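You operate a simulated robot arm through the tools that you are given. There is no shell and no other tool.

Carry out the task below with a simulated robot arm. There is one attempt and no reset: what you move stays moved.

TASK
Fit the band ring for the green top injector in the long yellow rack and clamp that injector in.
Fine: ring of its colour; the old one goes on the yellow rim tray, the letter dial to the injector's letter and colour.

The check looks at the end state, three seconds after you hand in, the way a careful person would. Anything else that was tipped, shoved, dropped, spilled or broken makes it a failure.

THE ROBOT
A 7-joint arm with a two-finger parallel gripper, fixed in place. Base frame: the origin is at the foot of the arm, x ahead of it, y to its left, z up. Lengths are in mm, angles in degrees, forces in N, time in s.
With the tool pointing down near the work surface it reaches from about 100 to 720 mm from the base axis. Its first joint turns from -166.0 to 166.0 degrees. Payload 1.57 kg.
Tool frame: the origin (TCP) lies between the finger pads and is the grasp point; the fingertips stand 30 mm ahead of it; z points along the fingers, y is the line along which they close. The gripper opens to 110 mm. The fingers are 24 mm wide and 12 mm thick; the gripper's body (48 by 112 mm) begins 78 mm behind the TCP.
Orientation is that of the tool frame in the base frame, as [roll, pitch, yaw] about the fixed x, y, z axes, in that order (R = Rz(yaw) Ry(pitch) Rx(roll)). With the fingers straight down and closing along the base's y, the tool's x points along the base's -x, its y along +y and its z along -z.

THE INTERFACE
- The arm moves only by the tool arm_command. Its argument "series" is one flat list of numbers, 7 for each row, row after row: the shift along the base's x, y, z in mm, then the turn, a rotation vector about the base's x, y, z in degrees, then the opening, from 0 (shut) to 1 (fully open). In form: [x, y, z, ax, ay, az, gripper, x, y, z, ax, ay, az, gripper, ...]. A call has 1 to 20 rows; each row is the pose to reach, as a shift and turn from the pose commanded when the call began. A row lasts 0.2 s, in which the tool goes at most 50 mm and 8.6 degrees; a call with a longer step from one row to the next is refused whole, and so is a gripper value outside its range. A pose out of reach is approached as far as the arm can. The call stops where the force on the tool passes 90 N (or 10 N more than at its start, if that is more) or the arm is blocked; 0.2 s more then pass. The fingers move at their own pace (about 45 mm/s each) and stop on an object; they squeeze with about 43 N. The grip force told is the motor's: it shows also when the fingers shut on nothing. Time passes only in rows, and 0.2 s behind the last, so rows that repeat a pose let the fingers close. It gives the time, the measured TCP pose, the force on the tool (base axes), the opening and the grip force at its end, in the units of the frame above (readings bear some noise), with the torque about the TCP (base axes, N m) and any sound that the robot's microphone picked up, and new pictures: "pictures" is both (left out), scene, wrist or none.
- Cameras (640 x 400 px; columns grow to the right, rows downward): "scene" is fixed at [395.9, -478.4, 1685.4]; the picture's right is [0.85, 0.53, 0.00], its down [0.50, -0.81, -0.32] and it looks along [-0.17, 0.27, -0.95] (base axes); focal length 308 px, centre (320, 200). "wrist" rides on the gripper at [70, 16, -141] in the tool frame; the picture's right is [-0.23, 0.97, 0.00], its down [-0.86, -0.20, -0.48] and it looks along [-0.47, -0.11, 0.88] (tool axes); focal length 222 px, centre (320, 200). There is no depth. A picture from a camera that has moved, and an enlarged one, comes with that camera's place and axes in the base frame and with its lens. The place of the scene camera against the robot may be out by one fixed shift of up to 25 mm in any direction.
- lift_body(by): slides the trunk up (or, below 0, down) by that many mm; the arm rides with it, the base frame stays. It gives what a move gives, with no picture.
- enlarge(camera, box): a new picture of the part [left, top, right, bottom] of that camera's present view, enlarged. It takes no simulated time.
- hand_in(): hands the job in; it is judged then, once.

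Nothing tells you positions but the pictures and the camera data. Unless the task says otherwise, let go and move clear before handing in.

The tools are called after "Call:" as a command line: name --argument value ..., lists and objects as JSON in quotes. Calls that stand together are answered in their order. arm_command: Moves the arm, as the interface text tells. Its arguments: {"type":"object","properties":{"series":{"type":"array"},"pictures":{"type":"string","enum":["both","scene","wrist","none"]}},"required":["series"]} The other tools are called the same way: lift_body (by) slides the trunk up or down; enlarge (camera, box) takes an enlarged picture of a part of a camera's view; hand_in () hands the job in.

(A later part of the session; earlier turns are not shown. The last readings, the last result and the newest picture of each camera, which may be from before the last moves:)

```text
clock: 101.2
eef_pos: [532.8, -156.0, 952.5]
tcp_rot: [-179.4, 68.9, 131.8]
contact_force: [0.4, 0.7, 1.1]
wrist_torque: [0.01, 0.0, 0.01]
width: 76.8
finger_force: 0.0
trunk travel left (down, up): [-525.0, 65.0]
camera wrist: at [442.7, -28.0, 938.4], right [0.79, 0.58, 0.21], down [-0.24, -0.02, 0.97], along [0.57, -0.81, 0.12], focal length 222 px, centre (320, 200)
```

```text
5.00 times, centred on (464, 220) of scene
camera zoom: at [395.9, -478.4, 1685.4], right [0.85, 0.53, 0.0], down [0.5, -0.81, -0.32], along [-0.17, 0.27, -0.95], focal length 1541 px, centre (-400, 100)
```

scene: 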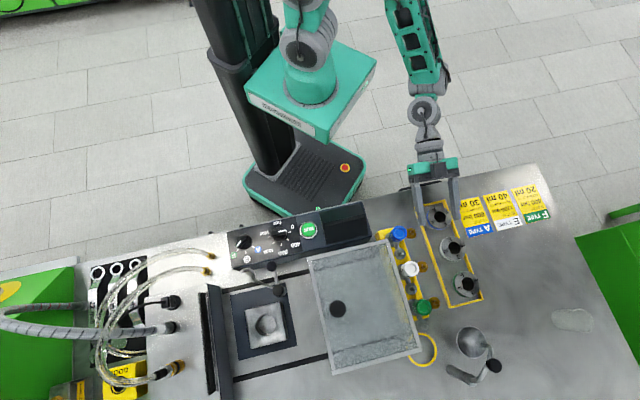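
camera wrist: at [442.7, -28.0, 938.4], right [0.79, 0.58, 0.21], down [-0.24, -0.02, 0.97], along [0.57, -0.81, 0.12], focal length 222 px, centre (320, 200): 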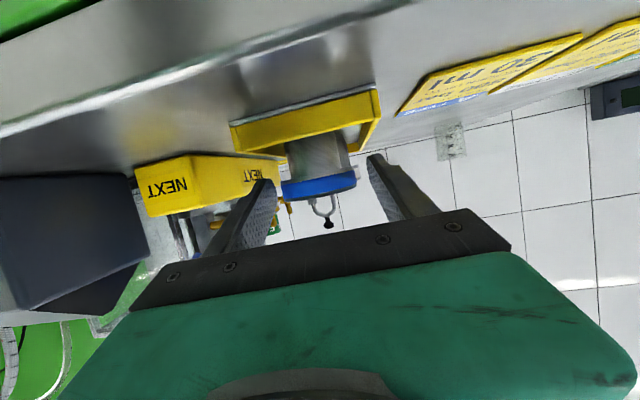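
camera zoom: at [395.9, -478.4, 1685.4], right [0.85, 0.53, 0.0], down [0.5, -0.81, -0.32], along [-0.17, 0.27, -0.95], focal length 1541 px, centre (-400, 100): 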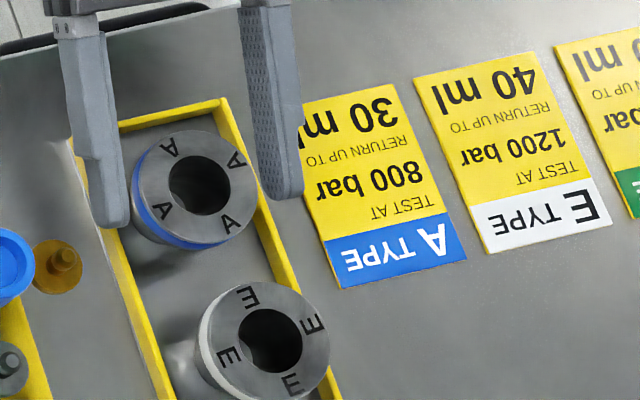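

The A ring now stands upright in its own slot of the yellow-rimmed tray. Rising straight up and returning the tool to a modest tilt for the F ring.

Call:
arm_command --series '[0, 0, 15, 0, 0, 0, 0.8, 0, 0, 45, 0, 0, 0, 0.8, 0, 0, 85, 0, 0, 0, 0.8, 0, 0, 120, 0, 0, 0, 0.8, 5, -5, 130, 5.6, 5, 0, 0.8, 10, -10, 130, 11.2, 10, 0, 0.8, 15, -15, 130, 16.8, 15, 0, 0.8, 25, -20, 130, 22.3, 20, 0, 0.8, 35, -25, 130, 27.9, 25, 0, 0.8, 45, -30, 130, 33.4, 30, 0, 0.8, 55, -40, 125, 39.4, 35.5, 0, 0.8, 55, -40, 125, 39.4, 35.5, 0, 0.8]'

Call:
enlarge --camera "scene" --box '[400, 190, 528, 270]'

```text
clock: 103.8
eef_pos: [588.0, -195.7, 1077.7]
tcp_rot: [-179.3, 15.8, 131.9]
contact_force: [-0.8, -1.2, -0.5]
wrist_torque: [0.01, 0.02, -0.02]
width: 87.5
finger_force: 0.1
trunk travel left (down, up): [-525.0, 65.0]
camera wrist: at [531.9, -105.4, 1195.3], right [0.87, 0.49, 0.05], down [0.32, -0.64, 0.7], along [0.37, -0.59, -0.72], focal length 222 px, centre (320, 200)
```

scene: 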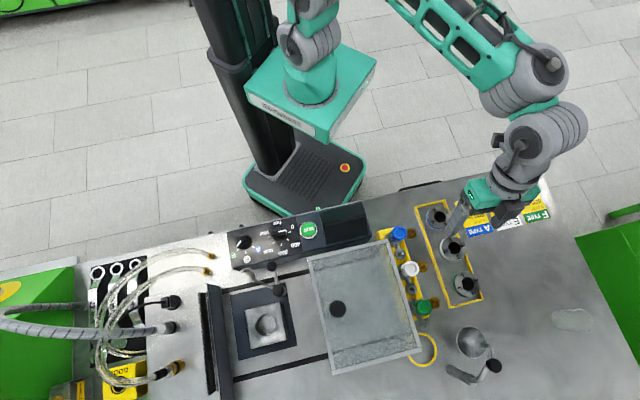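
wrist: 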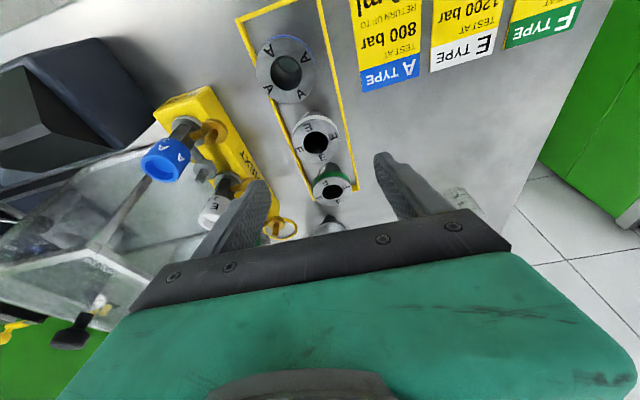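

```text
5.00 times, centred on (464, 230) of scene
camera zoom: at [395.9, -478.4, 1685.4], right [0.85, 0.53, 0.0], down [0.5, -0.81, -0.32], along [-0.17, 0.27, -0.95], focal length 1541 px, centre (-400, 50)
```

zoom: 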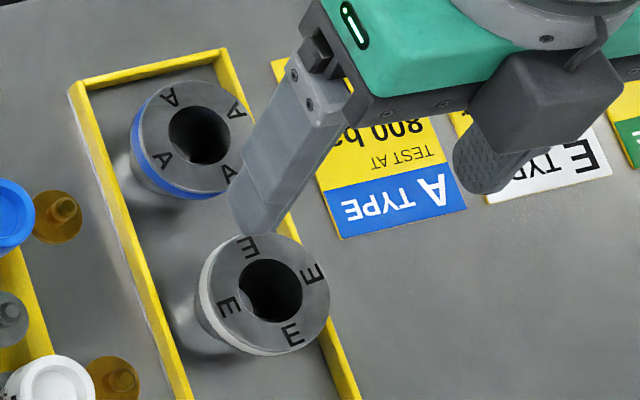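

Call:
enlarge --camera "wrist" --box '[240, 120, 400, 220]'

```text
4.00 times, centred on (320, 170) of wrist
camera zoom: at [531.9, -105.4, 1195.3], right [0.87, 0.49, 0.05], down [0.32, -0.64, 0.7], along [0.37, -0.59, -0.72], focal length 888 px, centre (320, 320)
```

zoom: 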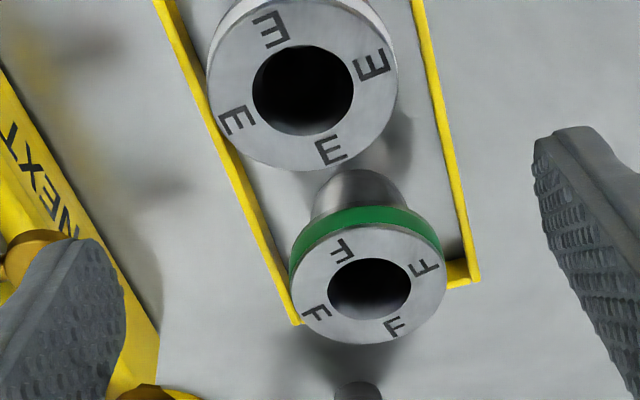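

F ring is at ≈(665,-284) with top z≈950. Moving above it with the 16° tilt.

Call:
arm_command --series '[20, -22, -10, 0, 0, 0, 0.75, 40, -45, -25, 0, 0, 0, 0.75, 58, -66, -45, 0, 0, 0, 0.75, 74, -85, -65, 0, 0, 0, 0.75, 74, -85, -85, 0, 0, 0, 0.75, 74, -85, -85, 0, 0, 0, 0.75]'

Call:
enlarge --camera "wrist" --box '[240, 100, 400, 200]'

```text
clock: 105.2
eef_pos: [663.7, -281.3, 993.2]
tcp_rot: [-179.3, 15.9, 131.9]
contact_force: [-0.2, -0.2, 0.2]
wrist_torque: [-0.02, -0.04, -0.03]
width: 82.3
finger_force: 0.1
trunk travel left (down, up): [-525.0, 65.0]
camera wrist: at [605.8, -191.2, 1109.7], right [0.87, 0.49, 0.05], down [0.32, -0.64, 0.7], along [0.37, -0.59, -0.72], focal length 222 px, centre (320, 200)
```

scene: 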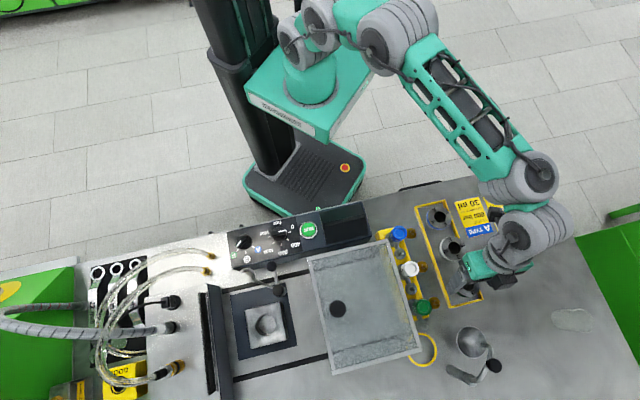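
wrist: 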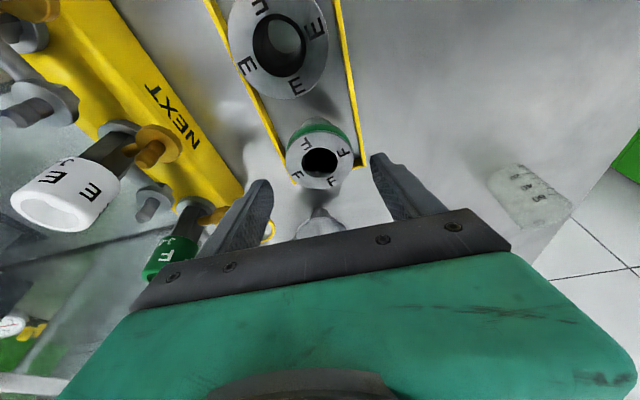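

```text
4.00 times, centred on (320, 150) of wrist
camera zoom: at [605.8, -191.2, 1109.7], right [0.87, 0.49, 0.05], down [0.32, -0.64, 0.7], along [0.37, -0.59, -0.72], focal length 888 px, centre (320, 400)
```

zoom: 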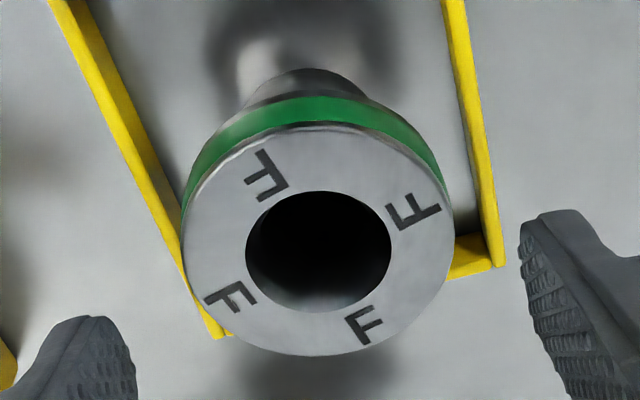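

Well aligned. Lowering 35 mm and closing on the F ring's head.

Call:
arm_command --series '[-2, 2, -12, 0, 0, 0, 0.75, -2, 2, -24, 0, 0, 0, 0.75, -2, 2, -34, 0, 0, 0, 0.75, -2, 2, -34, 0, 0, 0, 0.6, -2, 2, -34, 0, 0, 0, 0.35, -2, 2, -34, 0, 0, 0, 0.35, -2, 2, -34, 0, 0, 0, 0.35]' --pictures "wrist"

Call:
enlarge --camera "wrist" --box '[240, 100, 400, 200]'

```text
clock: 106.8
eef_pos: [659.9, -280.3, 961.0]
tcp_rot: [-179.3, 15.9, 132.0]
contact_force: [-0.3, -0.8, -1.6]
wrist_torque: [0.01, -0.06, 0.0]
width: 54.6
finger_force: 34.1
trunk travel left (down, up): [-525.0, 65.0]
camera wrist: at [604.1, -189.8, 1076.8], right [0.87, 0.49, 0.05], down [0.32, -0.64, 0.7], along [0.37, -0.59, -0.72], focal length 222 px, centre (320, 200)
```

wrist: 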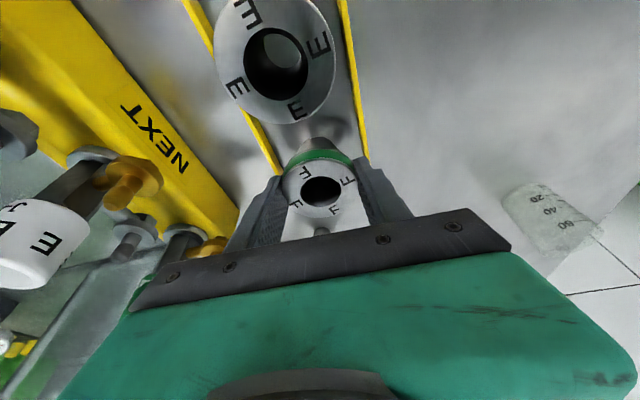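

```text
4.00 times, centred on (320, 150) of wrist
camera zoom: at [604.1, -189.8, 1076.8], right [0.87, 0.49, 0.05], down [0.32, -0.64, 0.7], along [0.37, -0.59, -0.72], focal length 888 px, centre (320, 400)
```

zoom: 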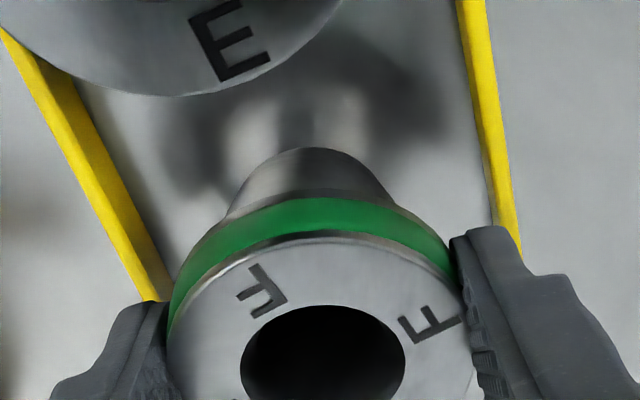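

F ring gripped. Lifting it straight up out of its slot.

Call:
arm_command --series '[0, 0, 4, 0, 0, 0, 0.35, 0, 0, 12, 0, 0, 0, 0.35, 0, 0, 30, 0, 0, 0, 0.35, -5, 5, 60, 0, 0, 0, 0.35, -10, 10, 80, 0, 0, 0, 0.35]'

Call:
enlarge --camera "wrist" --box '[220, 80, 412, 200]'

```text
clock: 108.0
eef_pos: [649.5, -270.1, 1038.3]
tcp_rot: [-179.3, 15.9, 132.0]
contact_force: [-0.1, 0.7, -1.8]
wrist_torque: [-0.01, -0.01, 0.0]
width: 54.3
finger_force: 42.8
trunk travel left (down, up): [-525.0, 65.0]
camera wrist: at [592.3, -179.3, 1154.5], right [0.87, 0.49, 0.05], down [0.32, -0.64, 0.7], along [0.37, -0.59, -0.72], focal length 222 px, centre (320, 200)
```

scene: 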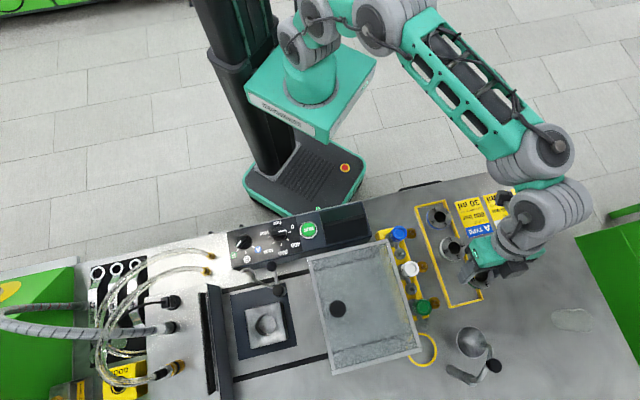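
wrist: 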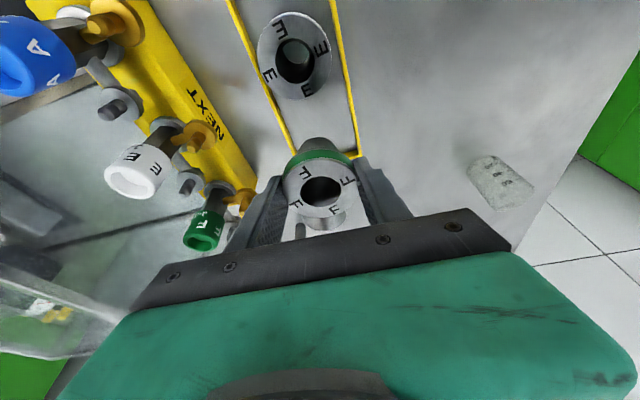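

```text
3.33 times, centred on (316, 140) of wrist
camera zoom: at [592.3, -179.3, 1154.5], right [0.87, 0.49, 0.05], down [0.32, -0.64, 0.7], along [0.37, -0.59, -0.72], focal length 740 px, centre (333, 400)
```

zoom: 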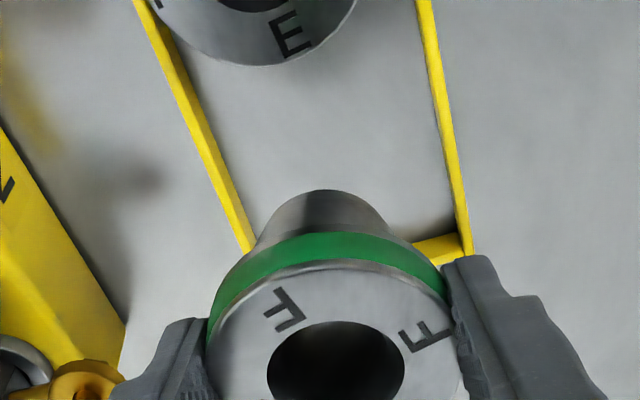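

F ring is held. Carrying it high around the robot side of the cover, straightening the tool and turning to yaw 95 on the way.

Call:
arm_command --series '[-20, 20, 22, 1.9, 0.8, -4.6, 0.35, -50, 45, 47, 3.8, 1.6, -9.2, 0.35, -80, 70, 67, 5.6, 2.4, -13.9, 0.35, -110, 90, 80, 7.5, 3.2, -18.5, 0.35, -145, 85, 80, 9.4, 4.1, -23.1, 0.35, -180, 65, 80, 11.2, 4.9, -27.7, 0.35, -210, 35, 80, 13.1, 5.7, -32.4, 0.35, -240, 8, 80, 15, 6.5, -37, 0.35, -270, -20, 80, 15, 6.5, -37, 0.35, -298, -52, 80, 15, 6.5, -37, 0.35, -325, -85, 80, 15, 6.5, -37, 0.35, -350, -120, 80, 15, 6.5, -37, 0.35, -365, -157, 80, 15, 6.5, -37, 0.35, -367, -195, 80, 15, 6.5, -37, 0.35, -360, -230, 80, 15, 6.5, -37, 0.35]'

```text
clock: 111.2
eef_pos: [289.5, -501.5, 1119.6]
tcp_rot: [-179.3, -0.2, 94.6]
contact_force: [0.4, 0.0, -1.4]
wrist_torque: [0.02, 0.01, 0.0]
width: 54.3
finger_force: 43.1
trunk travel left (down, up): [-525.0, 65.0]
camera wrist: at [303.3, -431.2, 1260.2], right [0.99, -0.15, -0.01], down [-0.12, -0.87, 0.48], along [-0.08, -0.47, -0.88], focal length 222 px, centre (320, 200)
```

scene: 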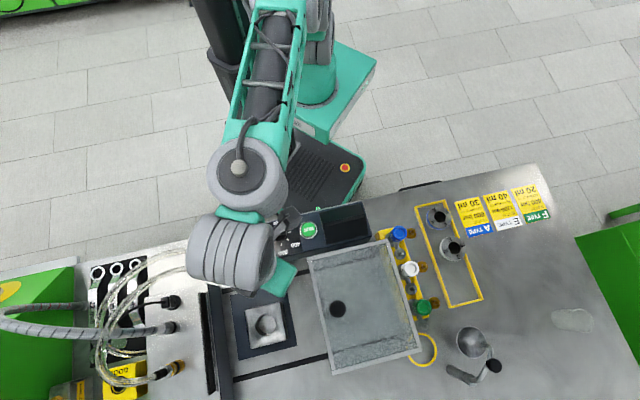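
wrist: 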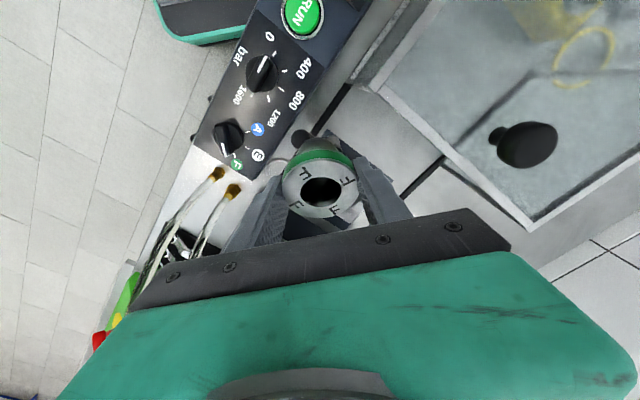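

Perfect. Now re-tilting 16° (so the ring is upright) and moving above the fixture pocket.

Call:
arm_command --series '[5, -20, -5, -4, -0.3, 0, 0.35, 10, -40, -20, -8, -0.7, 0, 0.35, 16, -60, -40, -12, -1, 0, 0.35, 22, -80, -60, -15.9, -1.4, 0, 0.35, 27, -94.6, -75, -15.9, -1.4, 0, 0.35, 27, -94.6, -75, -15.9, -1.4, 0, 0.35]'

Call:
enlarge --camera "wrist" --box '[240, 80, 432, 200]'

Call:
enlarge --camera "scene" --box '[200, 270, 328, 350]'

```text
clock: 112.6
eef_pos: [317.2, -594.8, 1043.8]
tcp_rot: [-179.2, 15.8, 94.6]
contact_force: [-0.9, 0.5, -2.5]
wrist_torque: [0.01, -0.01, -0.06]
width: 54.1
finger_force: 42.9
trunk travel left (down, up): [-525.0, 65.0]
camera wrist: at [327.6, -488.5, 1159.7], right [0.99, -0.14, 0.05], down [-0.14, -0.71, 0.7], along [-0.06, -0.69, -0.72], focal length 222 px, centre (320, 200)
```

scene: 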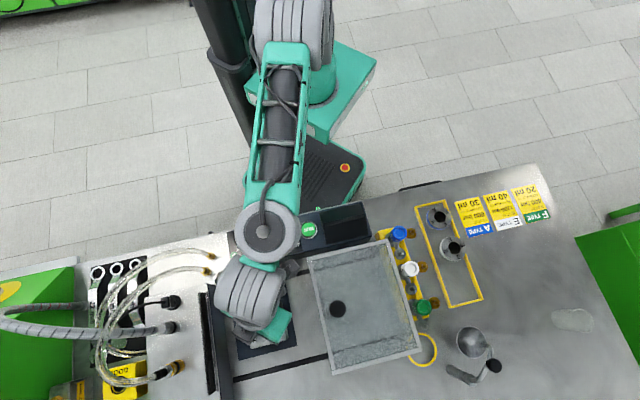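
wrist: 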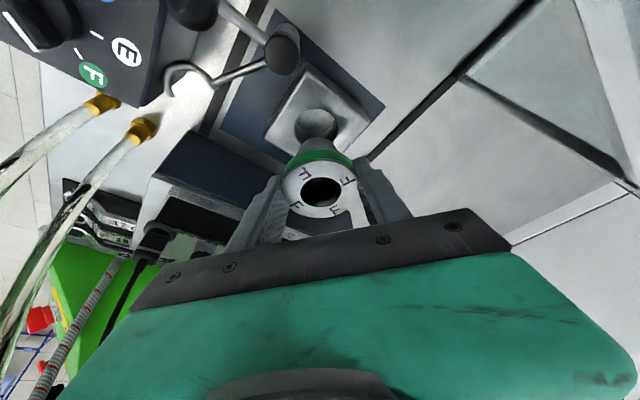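

```text
3.33 times, centred on (336, 140) of wrist
camera zoom: at [327.6, -488.5, 1159.7], right [0.99, -0.14, 0.05], down [-0.14, -0.71, 0.7], along [-0.06, -0.69, -0.72], focal length 740 px, centre (267, 400)
```

zoom: 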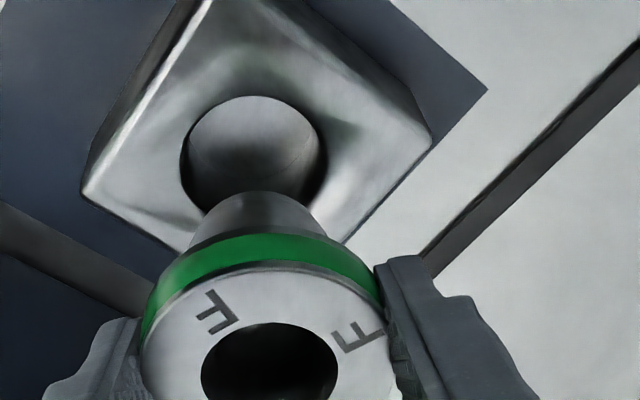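

```text
5.00 times, centred on (264, 310) of scene
camera zoom: at [395.9, -478.4, 1685.4], right [0.85, 0.53, 0.0], down [0.5, -0.81, -0.32], along [-0.17, 0.27, -0.95], focal length 1541 px, centre (600, -350)
```

zoom: 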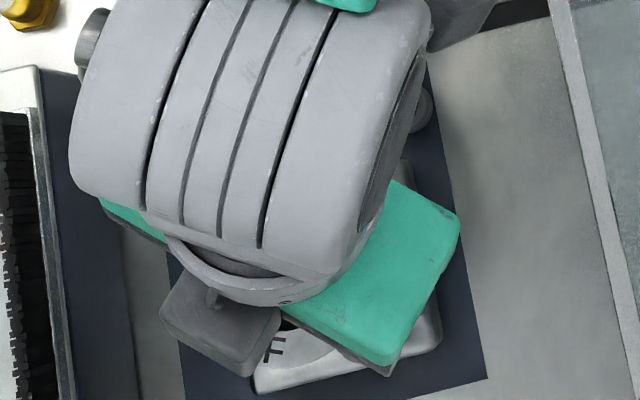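

The pocket is visible right below the ring; ring axis ≈(318,-598) matches the pocket within its generous taper clearance (block top ≈ z 933). Lowering in stages.

Call:
arm_command --series '[-1, 0, -15, 0, 0, 0, 0.35, -1, 0, -30, 0, 0, 0, 0.35, -1, 0, -42, 0, 0, 0, 0.35, -1, 0, -50, 0, 0, 0, 0.35, -1, 0, -56, 0, 0, 0, 0.35]'

Call:
enlarge --camera "wrist" --box '[240, 80, 432, 200]'

```text
clock: 113.8
eef_pos: [315.6, -595.9, 986.0]
tcp_rot: [-179.5, 15.8, 94.7]
contact_force: [1.1, 0.7, -1.9]
wrist_torque: [-0.01, 0.02, 0.01]
width: 54.1
finger_force: 42.9
trunk travel left (down, up): [-525.0, 65.0]
camera wrist: at [325.5, -488.8, 1103.4], right [0.99, -0.14, 0.05], down [-0.14, -0.71, 0.7], along [-0.06, -0.69, -0.72], focal length 222 px, centre (320, 200)
```

scene: 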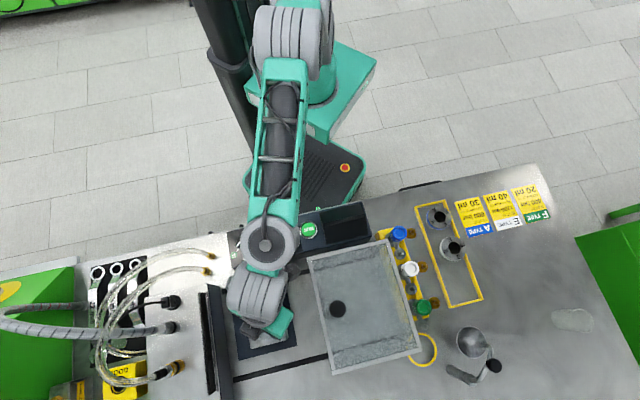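
wrist: 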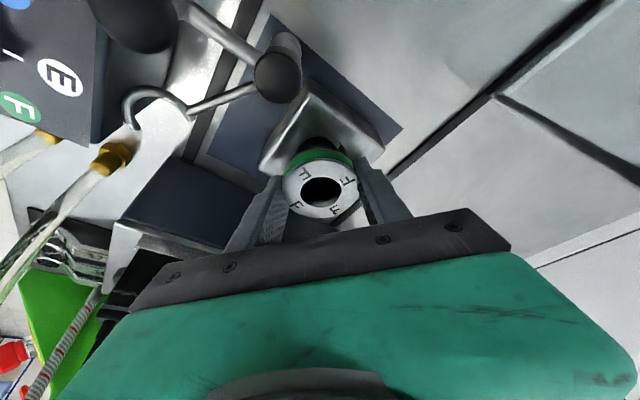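

```text
3.33 times, centred on (336, 140) of wrist
camera zoom: at [325.5, -488.8, 1103.4], right [0.99, -0.14, 0.05], down [-0.14, -0.71, 0.7], along [-0.06, -0.69, -0.72], focal length 740 px, centre (267, 400)
```

zoom: 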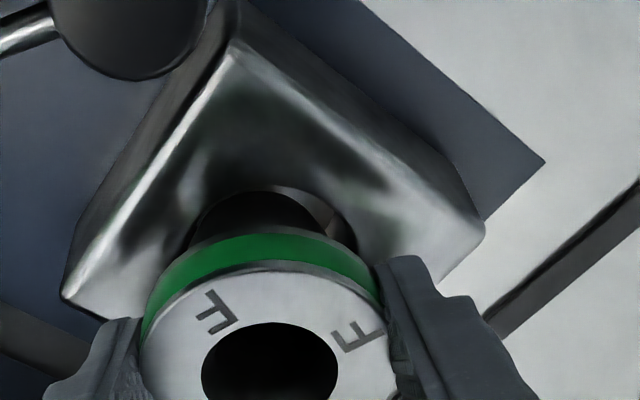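

The shank is entering the pocket with no contact force. Continuing in small steps.

Call:
arm_command --series '[0.5, 0, -4, 0, 0, 0, 0.35, 0.5, 0, -8, 0, 0, 0, 0.35, 0.5, 0, -11, 0, 0, 0, 0.35, 0.5, 0, -14, 0, 0, 0, 0.35]' --pictures "wrist"

Call:
enlarge --camera "wrist" --box '[240, 80, 432, 200]'

```text
clock: 114.8
eef_pos: [315.9, -595.4, 973.4]
tcp_rot: [-179.4, 15.7, 94.8]
contact_force: [-0.3, 0.0, -1.6]
wrist_torque: [-0.04, 0.0, -0.01]
width: 54.0
finger_force: 42.8
trunk travel left (down, up): [-525.0, 65.0]
camera wrist: at [326.5, -488.2, 1090.7], right [0.99, -0.14, 0.05], down [-0.14, -0.71, 0.7], along [-0.06, -0.69, -0.72], focal length 222 px, centre (320, 200)
```

wrist: 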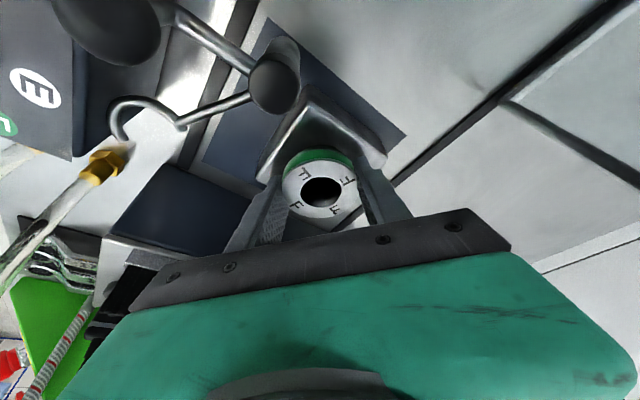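

```text
3.33 times, centred on (336, 140) of wrist
camera zoom: at [326.5, -488.2, 1090.7], right [0.99, -0.14, 0.05], down [-0.14, -0.71, 0.7], along [-0.06, -0.69, -0.72], focal length 740 px, centre (267, 400)
```

zoom: 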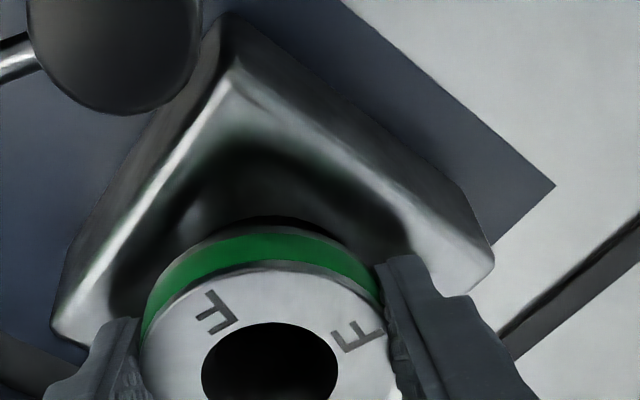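

Call:
arm_command --series '[0, 0, -2, 0, 0, 0, 0.35, 0, 0, -4, 0, 0, 0, 0.35, 0, 0, -6, 0, 0, 0, 0.35]' --pictures "none"

```text
clock: 115.6
eef_pos: [316.4, -595.9, 972.4]
tcp_rot: [-179.5, 16.2, 94.7]
contact_force: [-0.5, 2.9, 14.9]
wrist_torque: [0.21, -0.49, 0.01]
width: 54.0
finger_force: 43.1
trunk travel left (down, up): [-525.0, 65.0]
```

A fingertip touches the block while the ring is ~5 mm above its seat. I'll ease up slightly and release so it drops home, then look.

Call:
arm_command --series '[0, 0, 4.5, 0, 0, 0, 0.35, 0, 0, 4.5, 0, 0, 0, 0.55, 0, 0, 4.5, 0, 0, 0, 0.65, 0, 0, 4.5, 0, 0, 0, 0.75, 0, 0, 30, 0, 0, 0, 0.75, 0, 2, 65, 0, 0, 0, 0.75]'

Call:
enlarge --camera "wrist" --box '[240, 80, 432, 200]'

```text
clock: 117.0
eef_pos: [317.3, -593.4, 1033.8]
tcp_rot: [-179.3, 15.9, 94.6]
contact_force: [-0.3, -0.5, -0.5]
wrist_torque: [-0.02, 0.01, -0.02]
width: 82.5
finger_force: 0.1
trunk travel left (down, up): [-525.0, 65.0]
camera wrist: at [327.4, -485.9, 1149.9], right [0.99, -0.14, 0.05], down [-0.14, -0.71, 0.7], along [-0.06, -0.69, -0.72], focal length 222 px, centre (320, 200)
```

scene: 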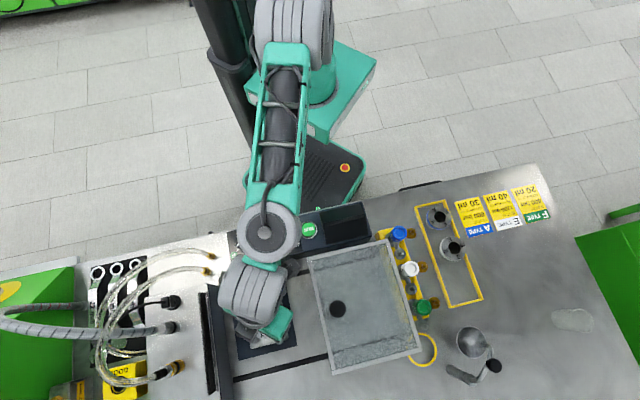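
wrist: 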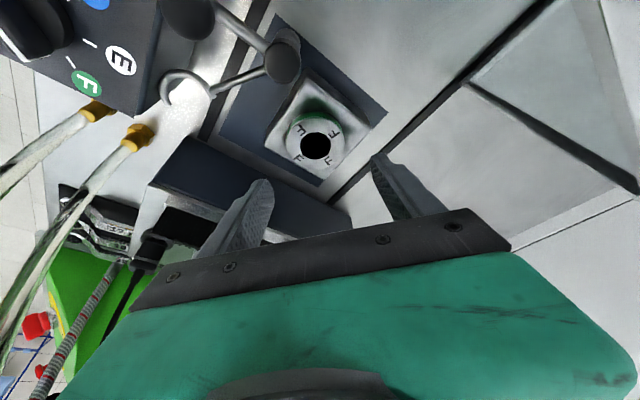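

```text
3.33 times, centred on (336, 140) of wrist
camera zoom: at [327.4, -485.9, 1149.9], right [0.99, -0.14, 0.05], down [-0.14, -0.71, 0.7], along [-0.06, -0.69, -0.72], focal length 740 px, centre (267, 400)
```

zoom: 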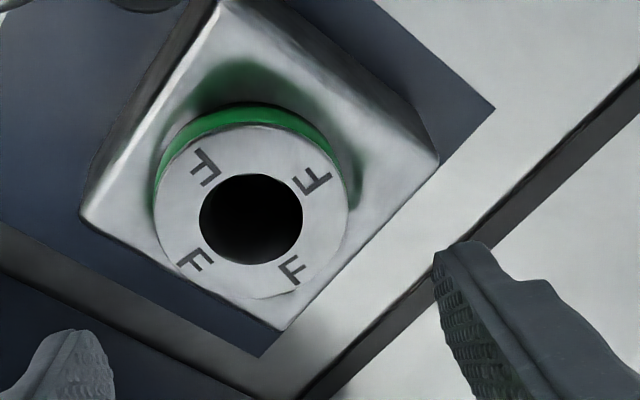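

The F ring is seated in the fixture. For the injector (far out and tall) I'd like more vertical range, so I'll raise the trunk 60 mm while the gripper is empty and clear.

Call:
lift_body --by 60

```text
clock: 118.0
eef_pos: [316.5, -593.6, 1094.0]
tcp_rot: [-179.3, 15.9, 94.7]
contact_force: [-0.2, -0.1, -0.2]
wrist_torque: [0.0, -0.06, 0.0]
width: 82.3
finger_force: 0.0
trunk travel left (down, up): [-585.0, 5.0]
```

Call:
arm_command --series '[-8, 30, 10, 4, 0.3, 0, 0.75, -17, 60, 22, 8, 0.7, 0, 0.75, -26, 92, 33, 12, 1, 0, 0.75, -33, 129, 36, 15.9, 1.4, 0, 0.75, -31, 167, 36, 15.9, 1.4, 0, 0.75, -16, 204, 36, 15.9, 1.4, 0, 0.75, 9, 239, 36, 15.9, 1.4, 0, 0.75, 36, 272, 36, 15.9, 1.4, 0, 0.75, 64, 304, 36, 15.9, 1.4, 0, 0.75, 94, 332, 36, 15.9, 1.4, 0, 0.75, 124, 359, 36, 15.9, 1.4, 0, 0.75, 159, 369, 36, 15.9, 1.4, 0, 0.75, 189, 354, 36, 15.9, 1.4, 0, 0.75]' --pictures "none"

Call:
arm_command --series '[5, -5, 0, 0, 0, 8, 0.6, 10, -10, 0, 0, 0, 16, 0.5, 15, -15, 0, 0, 0, 24, 0.5, 20, -20, 0, 0, 0, 30, 0.5, 25, -28, -5, -6.5, -4.6, 30, 0.5, 30, -38, -10, -13, -9.2, 30, 0.5, 35, -48, -15, -19.5, -13.8, 30, 0.5, 35, -48, -15, -19.5, -13.8, 30, 0.5]'

```text
clock: 120.8
eef_pos: [507.2, -238.7, 1128.1]
tcp_rot: [-179.4, -0.1, 94.8]
contact_force: [-0.9, -0.7, 1.2]
wrist_torque: [0.04, 0.0, -0.02]
width: 82.7
finger_force: 0.1
trunk travel left (down, up): [-585.0, 5.0]
```

```text
clock: 122.6
eef_pos: [541.6, -287.4, 1114.8]
tcp_rot: [174.0, 22.7, 123.9]
contact_force: [0.0, 0.4, 0.4]
wrist_torque: [0.0, -0.01, -0.01]
width: 55.1
finger_force: 0.0
trunk travel left (down, up): [-585.0, 5.0]
camera wrist: at [477.3, -186.7, 1218.8], right [0.9, 0.4, 0.18], down [0.14, -0.65, 0.75], along [0.41, -0.65, -0.64], focal length 222 px, centre (320, 200)
```

scene: 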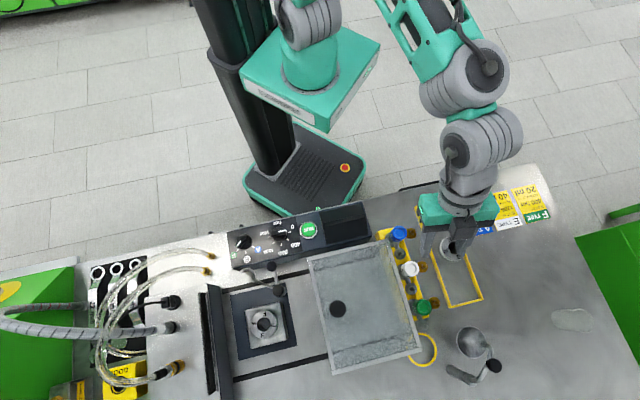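
wrist: 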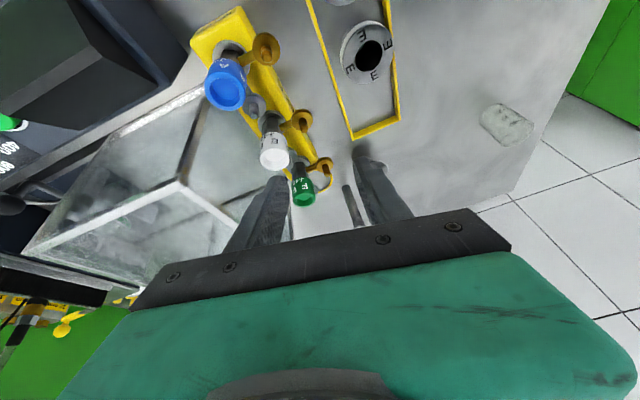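

Call:
enlarge --camera "wrist" --box '[220, 90, 380, 190]'

Call:
enlarge --camera "wrist" --box '[270, 140, 350, 190]'

Call:
enlarge --camera "scene" --box '[220, 290, 300, 340]'

Call:
enlarge --camera "scene" --box '[370, 220, 466, 280]'

Call:
enlarge --camera "scene" --box '[390, 280, 454, 320]'

```text
4.00 times, centred on (300, 140) of wrist
camera zoom: at [477.3, -186.7, 1218.8], right [0.9, 0.4, 0.18], down [0.14, -0.65, 0.75], along [0.41, -0.65, -0.64], focal length 888 px, centre (400, 440)
```

zoom: 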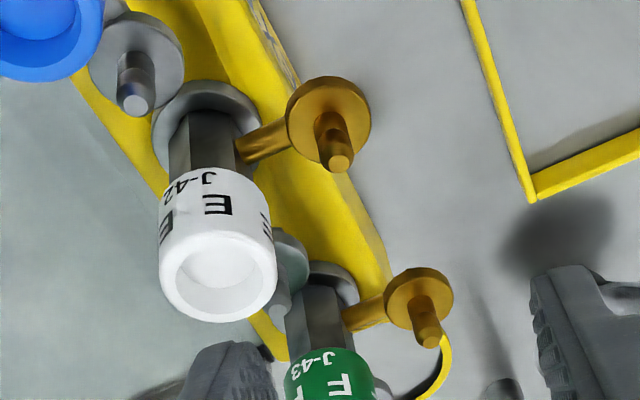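

```text
8.00 times, centred on (310, 165) of wrist
camera zoom: at [477.3, -186.7, 1218.8], right [0.9, 0.4, 0.18], down [0.14, -0.65, 0.75], along [0.41, -0.65, -0.64], focal length 1777 px, centre (400, 480)
```

zoom: 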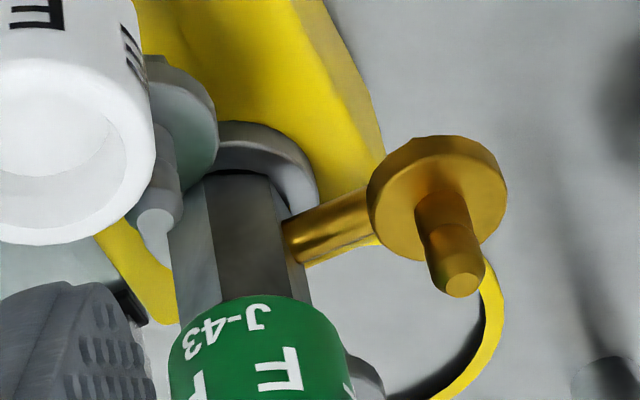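

```text
8.00 times, centred on (260, 315) of scene
camera zoom: at [395.9, -478.4, 1685.4], right [0.85, 0.53, 0.0], down [0.5, -0.81, -0.32], along [-0.17, 0.27, -0.95], focal length 2465 px, centre (800, -720)
```

zoom: 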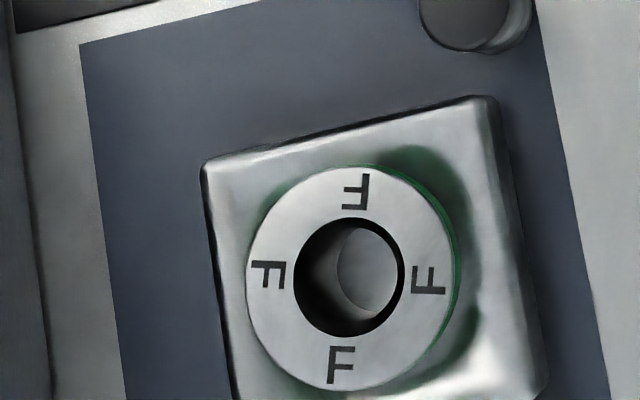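

```text
6.67 times, centred on (418, 250) of scene
camera zoom: at [395.9, -478.4, 1685.4], right [0.85, 0.53, 0.0], down [0.5, -0.81, -0.32], along [-0.17, 0.27, -0.95], focal length 2054 px, centre (-333, -133)
```

zoom: 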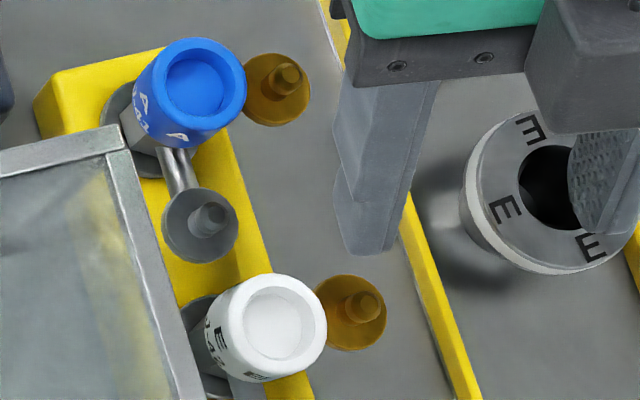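

```text
10.00 times, centred on (422, 300) of scene
camera zoom: at [395.9, -478.4, 1685.4], right [0.85, 0.53, 0.0], down [0.5, -0.81, -0.32], along [-0.17, 0.27, -0.95], focal length 3081 px, centre (-700, -800)
```

zoom: 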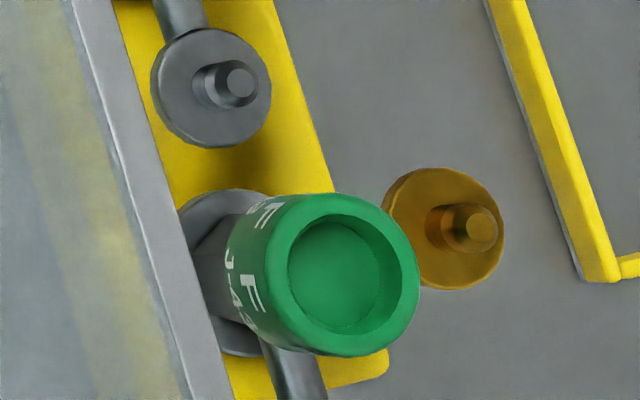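

I can see the green injector well: flange at ≈(593,-401,927), hex neck, cap Ø≈32 mm with top at z≈1010; brown and grey ports point away from where the clamp hook will come. I'll grip the cap with the narrow side of the gripper toward the cover (yaw ≈218). First straighten the tool and turn.

Call:
arm_command --series '[-2, 5, -5, 5.1, 5.9, 0, 0.6, -4, 10, -12, 10.3, 11.9, 0, 0.6, -6, 15, -20, 15.4, 17.8, 0, 0.6, -6, 15, -25, 15.4, 17.8, 0, 0.6]' --pictures "none"

Call:
arm_command --series '[0, 0, 0, 0, 0, 8, 0.6, 0, 0, 0, 0, 0, 16, 0.6, 0, 0, 0, 0, 0, 24, 0.6, 0, 0, 0, 0, 0, 32, 0.6, 0, 0, 0, 0, 0, 40, 0.6, 0, 0, 0, 0, 0, 48, 0.6, 0, 0, 0, 0, 0, 56, 0.6, 0, 0, 0, 0, 0, 64, 0.6, 0, 0, 0, 0, 0, 72, 0.6, 0, 0, 0, 0, 0, 80, 0.6, 0, 0, 0, 0, 0, 88, 0.6, 0, 0, 0, 0, 0, 93, 0.6]'

```text
clock: 123.6
eef_pos: [534.9, -272.7, 1089.4]
tcp_rot: [-179.9, -0.3, 125.0]
contact_force: [0.1, -0.2, 0.6]
wrist_torque: [0.0, 0.0, -0.01]
width: 66.2
finger_force: 0.0
trunk travel left (down, up): [-585.0, 5.0]
```

```text
clock: 126.2
eef_pos: [535.3, -272.7, 1089.8]
tcp_rot: [-179.8, -0.3, -141.8]
contact_force: [0.7, -0.2, -0.5]
wrist_torque: [-0.03, 0.02, -0.01]
width: 66.2
finger_force: 0.1
trunk travel left (down, up): [-585.0, 5.0]
camera wrist: at [470.9, -301.9, 1231.0], right [-0.42, 0.91, 0.0], down [0.8, 0.37, 0.48], along [0.43, 0.2, -0.88], focal length 222 px, centre (320, 200)
```

scene: 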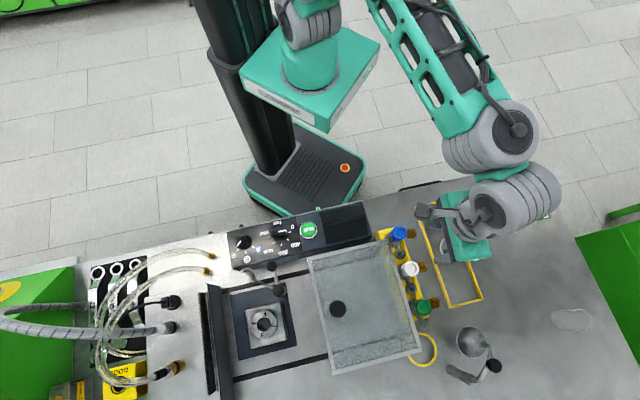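
wrist: 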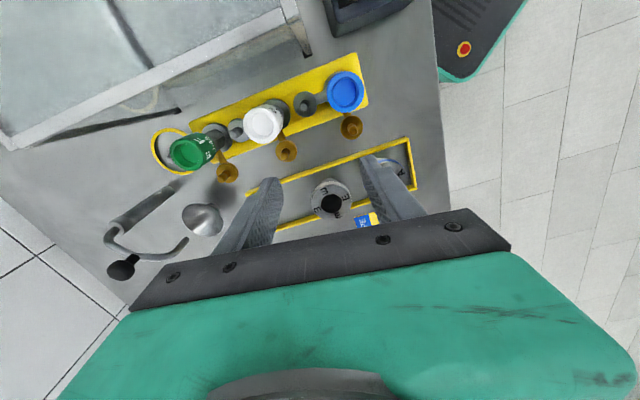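

Call:
enlarge --camera "wrist" --box '[130, 60, 370, 210]'

Call:
enlarge --camera "wrist" --box '[0, 0, 320, 200]'

```text
2.67 times, centred on (250, 135) of wrist
camera zoom: at [470.9, -301.9, 1231.0], right [-0.42, 0.91, 0.0], down [0.8, 0.37, 0.48], along [0.43, 0.2, -0.88], focal length 592 px, centre (507, 373)
```

zoom: 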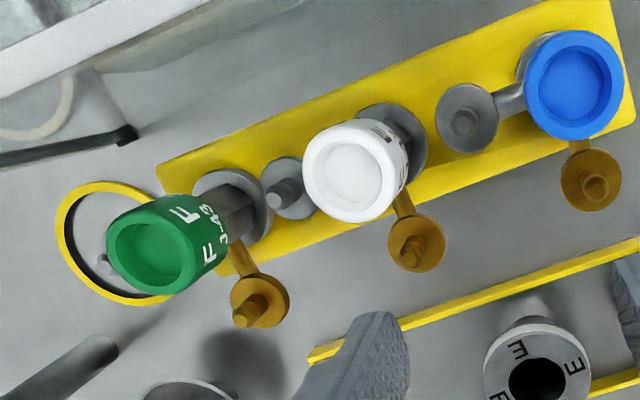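

```text
2.00 times, centred on (160, 100) of wrist
camera zoom: at [470.9, -301.9, 1231.0], right [-0.42, 0.91, 0.0], down [0.8, 0.37, 0.48], along [0.43, 0.2, -0.88], focal length 444 px, centre (640, 400)
```

zoom: 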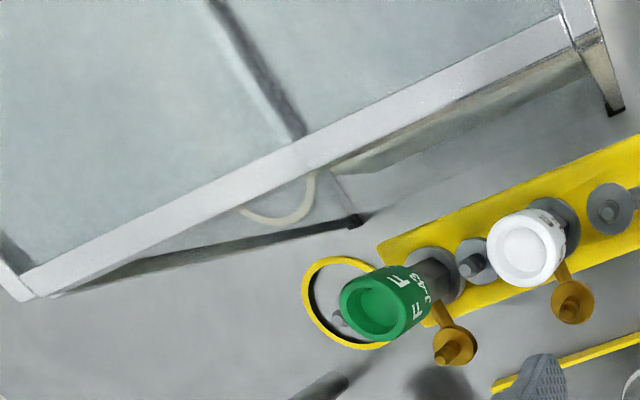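

Axis of the green injector is consistently ≈(589,-398). Moving above it at z 1055 in small steps.

Call:
arm_command --series '[10, -24, -4, 0, 0, 0, 0.6, 20, -48, -10, 0, 0, 0, 0.6, 30, -72, -18, 0, 0, 0, 0.6, 40, -94, -26, 0, 0, 0, 0.6, 48, -112, -33, 0, 0, 0, 0.55, 53.7, -125.3, -36, 0, 0, 0, 0.55, 53.7, -125.3, -36, 0, 0, 0, 0.55]'

Call:
enlarge --camera "wrist" --box '[230, 70, 422, 190]'

Call:
enlarge --camera "scene" --box '[370, 260, 498, 340]'

```text
clock: 127.8
eef_pos: [589.9, -397.6, 1054.5]
tcp_rot: [-179.7, -0.1, -142.0]
contact_force: [-0.4, 0.3, -0.2]
wrist_torque: [0.0, 0.0, 0.01]
width: 60.7
finger_force: 0.0
trunk travel left (down, up): [-585.0, 5.0]
camera wrist: at [525.8, -427.3, 1195.8], right [-0.42, 0.91, 0.0], down [0.8, 0.37, 0.48], along [0.43, 0.2, -0.88], focal length 222 px, centre (320, 200)
```

scene: 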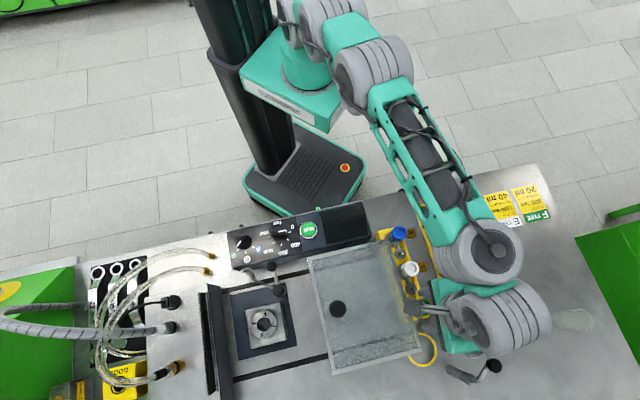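
wrist: 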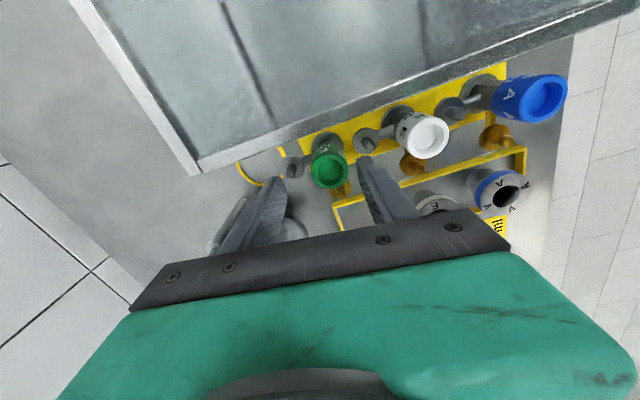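

```text
3.33 times, centred on (326, 130) of wrist
camera zoom: at [525.8, -427.3, 1195.8], right [-0.42, 0.91, 0.0], down [0.8, 0.37, 0.48], along [0.43, 0.2, -0.88], focal length 740 px, centre (300, 433)
```

zoom: 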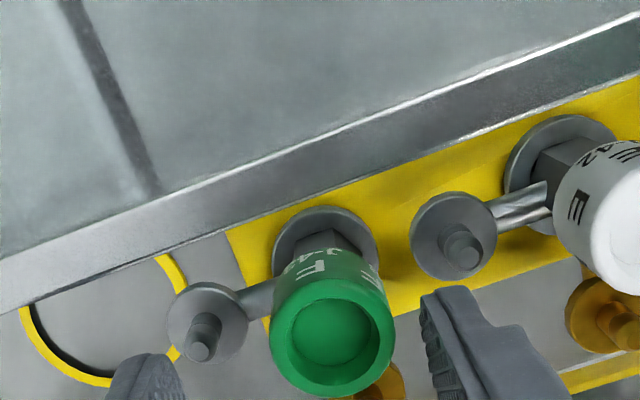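

```text
5.00 times, centred on (434, 300) of scene
camera zoom: at [395.9, -478.4, 1685.4], right [0.85, 0.53, 0.0], down [0.5, -0.81, -0.32], along [-0.17, 0.27, -0.95], focal length 1541 px, centre (-250, -300)
```

zoom: 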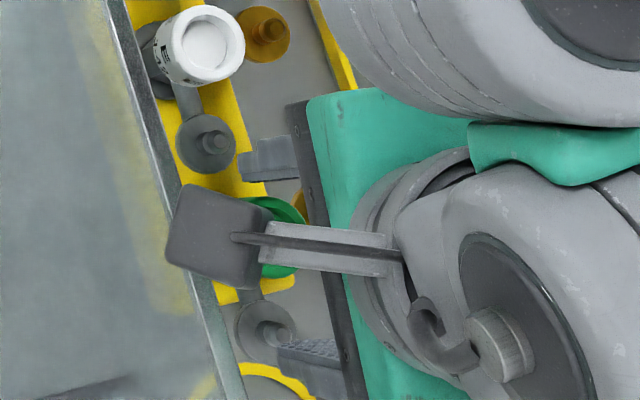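

Careful triangulation with this close view gives the injector axis ≈(581.5,-393) and cap top ≈1022. I'll shift there and lower so the tips cover ~24 mm of the cap, then close.

Call:
arm_command --series '[-4, 2.5, 4, 0, 0, 0, 0.55, -8.5, 4.7, 4, 0, 0, 0, 0.55, -8.5, 4.7, 4, 0, 0, 0, 0.55]' --pictures "wrist"

Call:
enlarge --camera "wrist" --box '[230, 70, 422, 190]'

```text
clock: 128.6
eef_pos: [581.2, -392.8, 1057.8]
tcp_rot: [-179.8, -0.3, -141.9]
contact_force: [-1.2, -0.2, 0.1]
wrist_torque: [-0.01, 0.01, -0.02]
width: 60.3
finger_force: 0.0
trunk travel left (down, up): [-585.0, 5.0]
camera wrist: at [516.7, -422.2, 1199.2], right [-0.42, 0.91, 0.0], down [0.8, 0.37, 0.48], along [0.43, 0.2, -0.88], focal length 222 px, centre (320, 200)
```

wrist: 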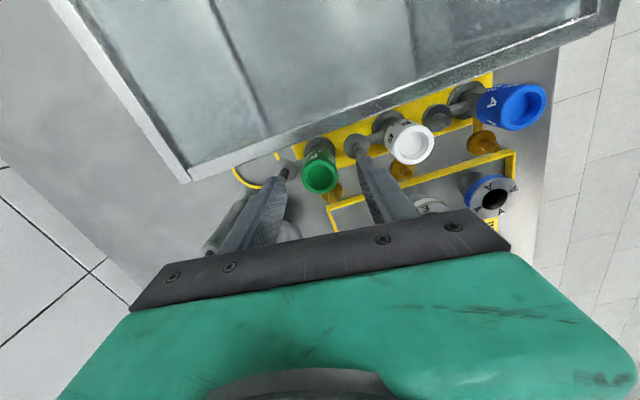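

```text
3.33 times, centred on (326, 130) of wrist
camera zoom: at [516.7, -422.2, 1199.2], right [-0.42, 0.91, 0.0], down [0.8, 0.37, 0.48], along [0.43, 0.2, -0.88], focal length 740 px, centre (300, 433)
```

zoom: 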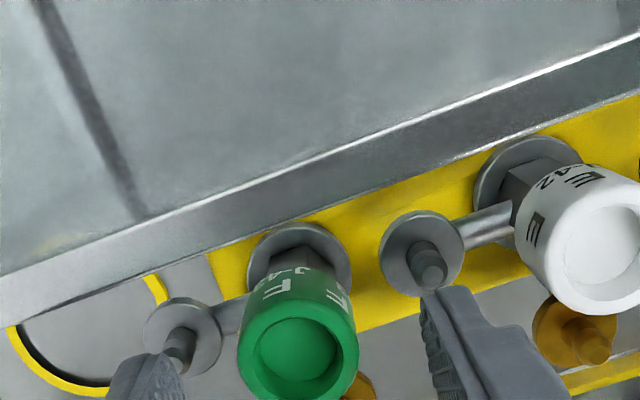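

Now centred. Lowering 30 mm and closing on the cap.

Call:
arm_command --series '[0, 0, -10, 0, 0, 0, 0.55, 0, 0, -20, 0, 0, 0, 0.55, 0, 0, -30, 0, 0, 0, 0.55, 0, 0, -30, 0, 0, 0, 0.4, 0, 0, -30, 0, 0, 0, 0.15, 0, 0, -30, 0, 0, 0, 0.15, 0, 0, -30, 0, 0, 0, 0.15]' --pictures "wrist"

Call:
enlarge --camera "wrist" --box '[230, 90, 422, 210]'

```text
clock: 130.2
eef_pos: [581.6, -393.5, 1029.0]
tcp_rot: [-179.8, -0.2, -141.9]
contact_force: [0.8, -1.0, 0.9]
wrist_torque: [-0.02, -0.02, -0.01]
width: 31.5
finger_force: 33.1
trunk travel left (down, up): [-585.0, 5.0]
camera wrist: at [516.4, -422.0, 1169.5], right [-0.42, 0.91, 0.0], down [0.8, 0.37, 0.48], along [0.43, 0.2, -0.88], focal length 222 px, centre (320, 200)
```

wrist: 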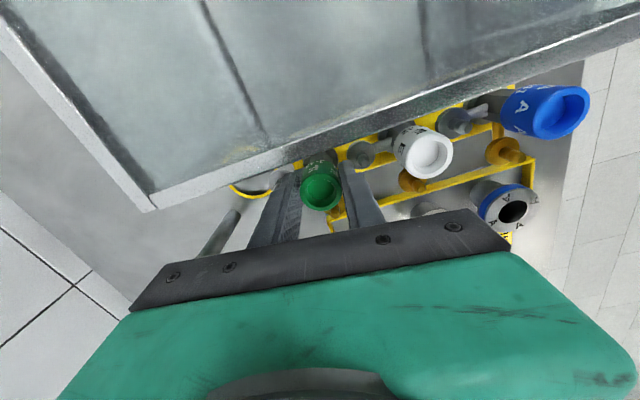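

```text
3.33 times, centred on (326, 150) of wrist
camera zoom: at [516.4, -422.0, 1169.5], right [-0.42, 0.91, 0.0], down [0.8, 0.37, 0.48], along [0.43, 0.2, -0.88], focal length 740 px, centre (300, 367)
```

zoom: 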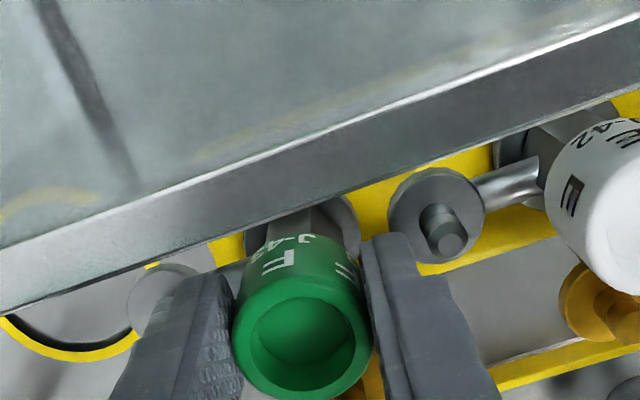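

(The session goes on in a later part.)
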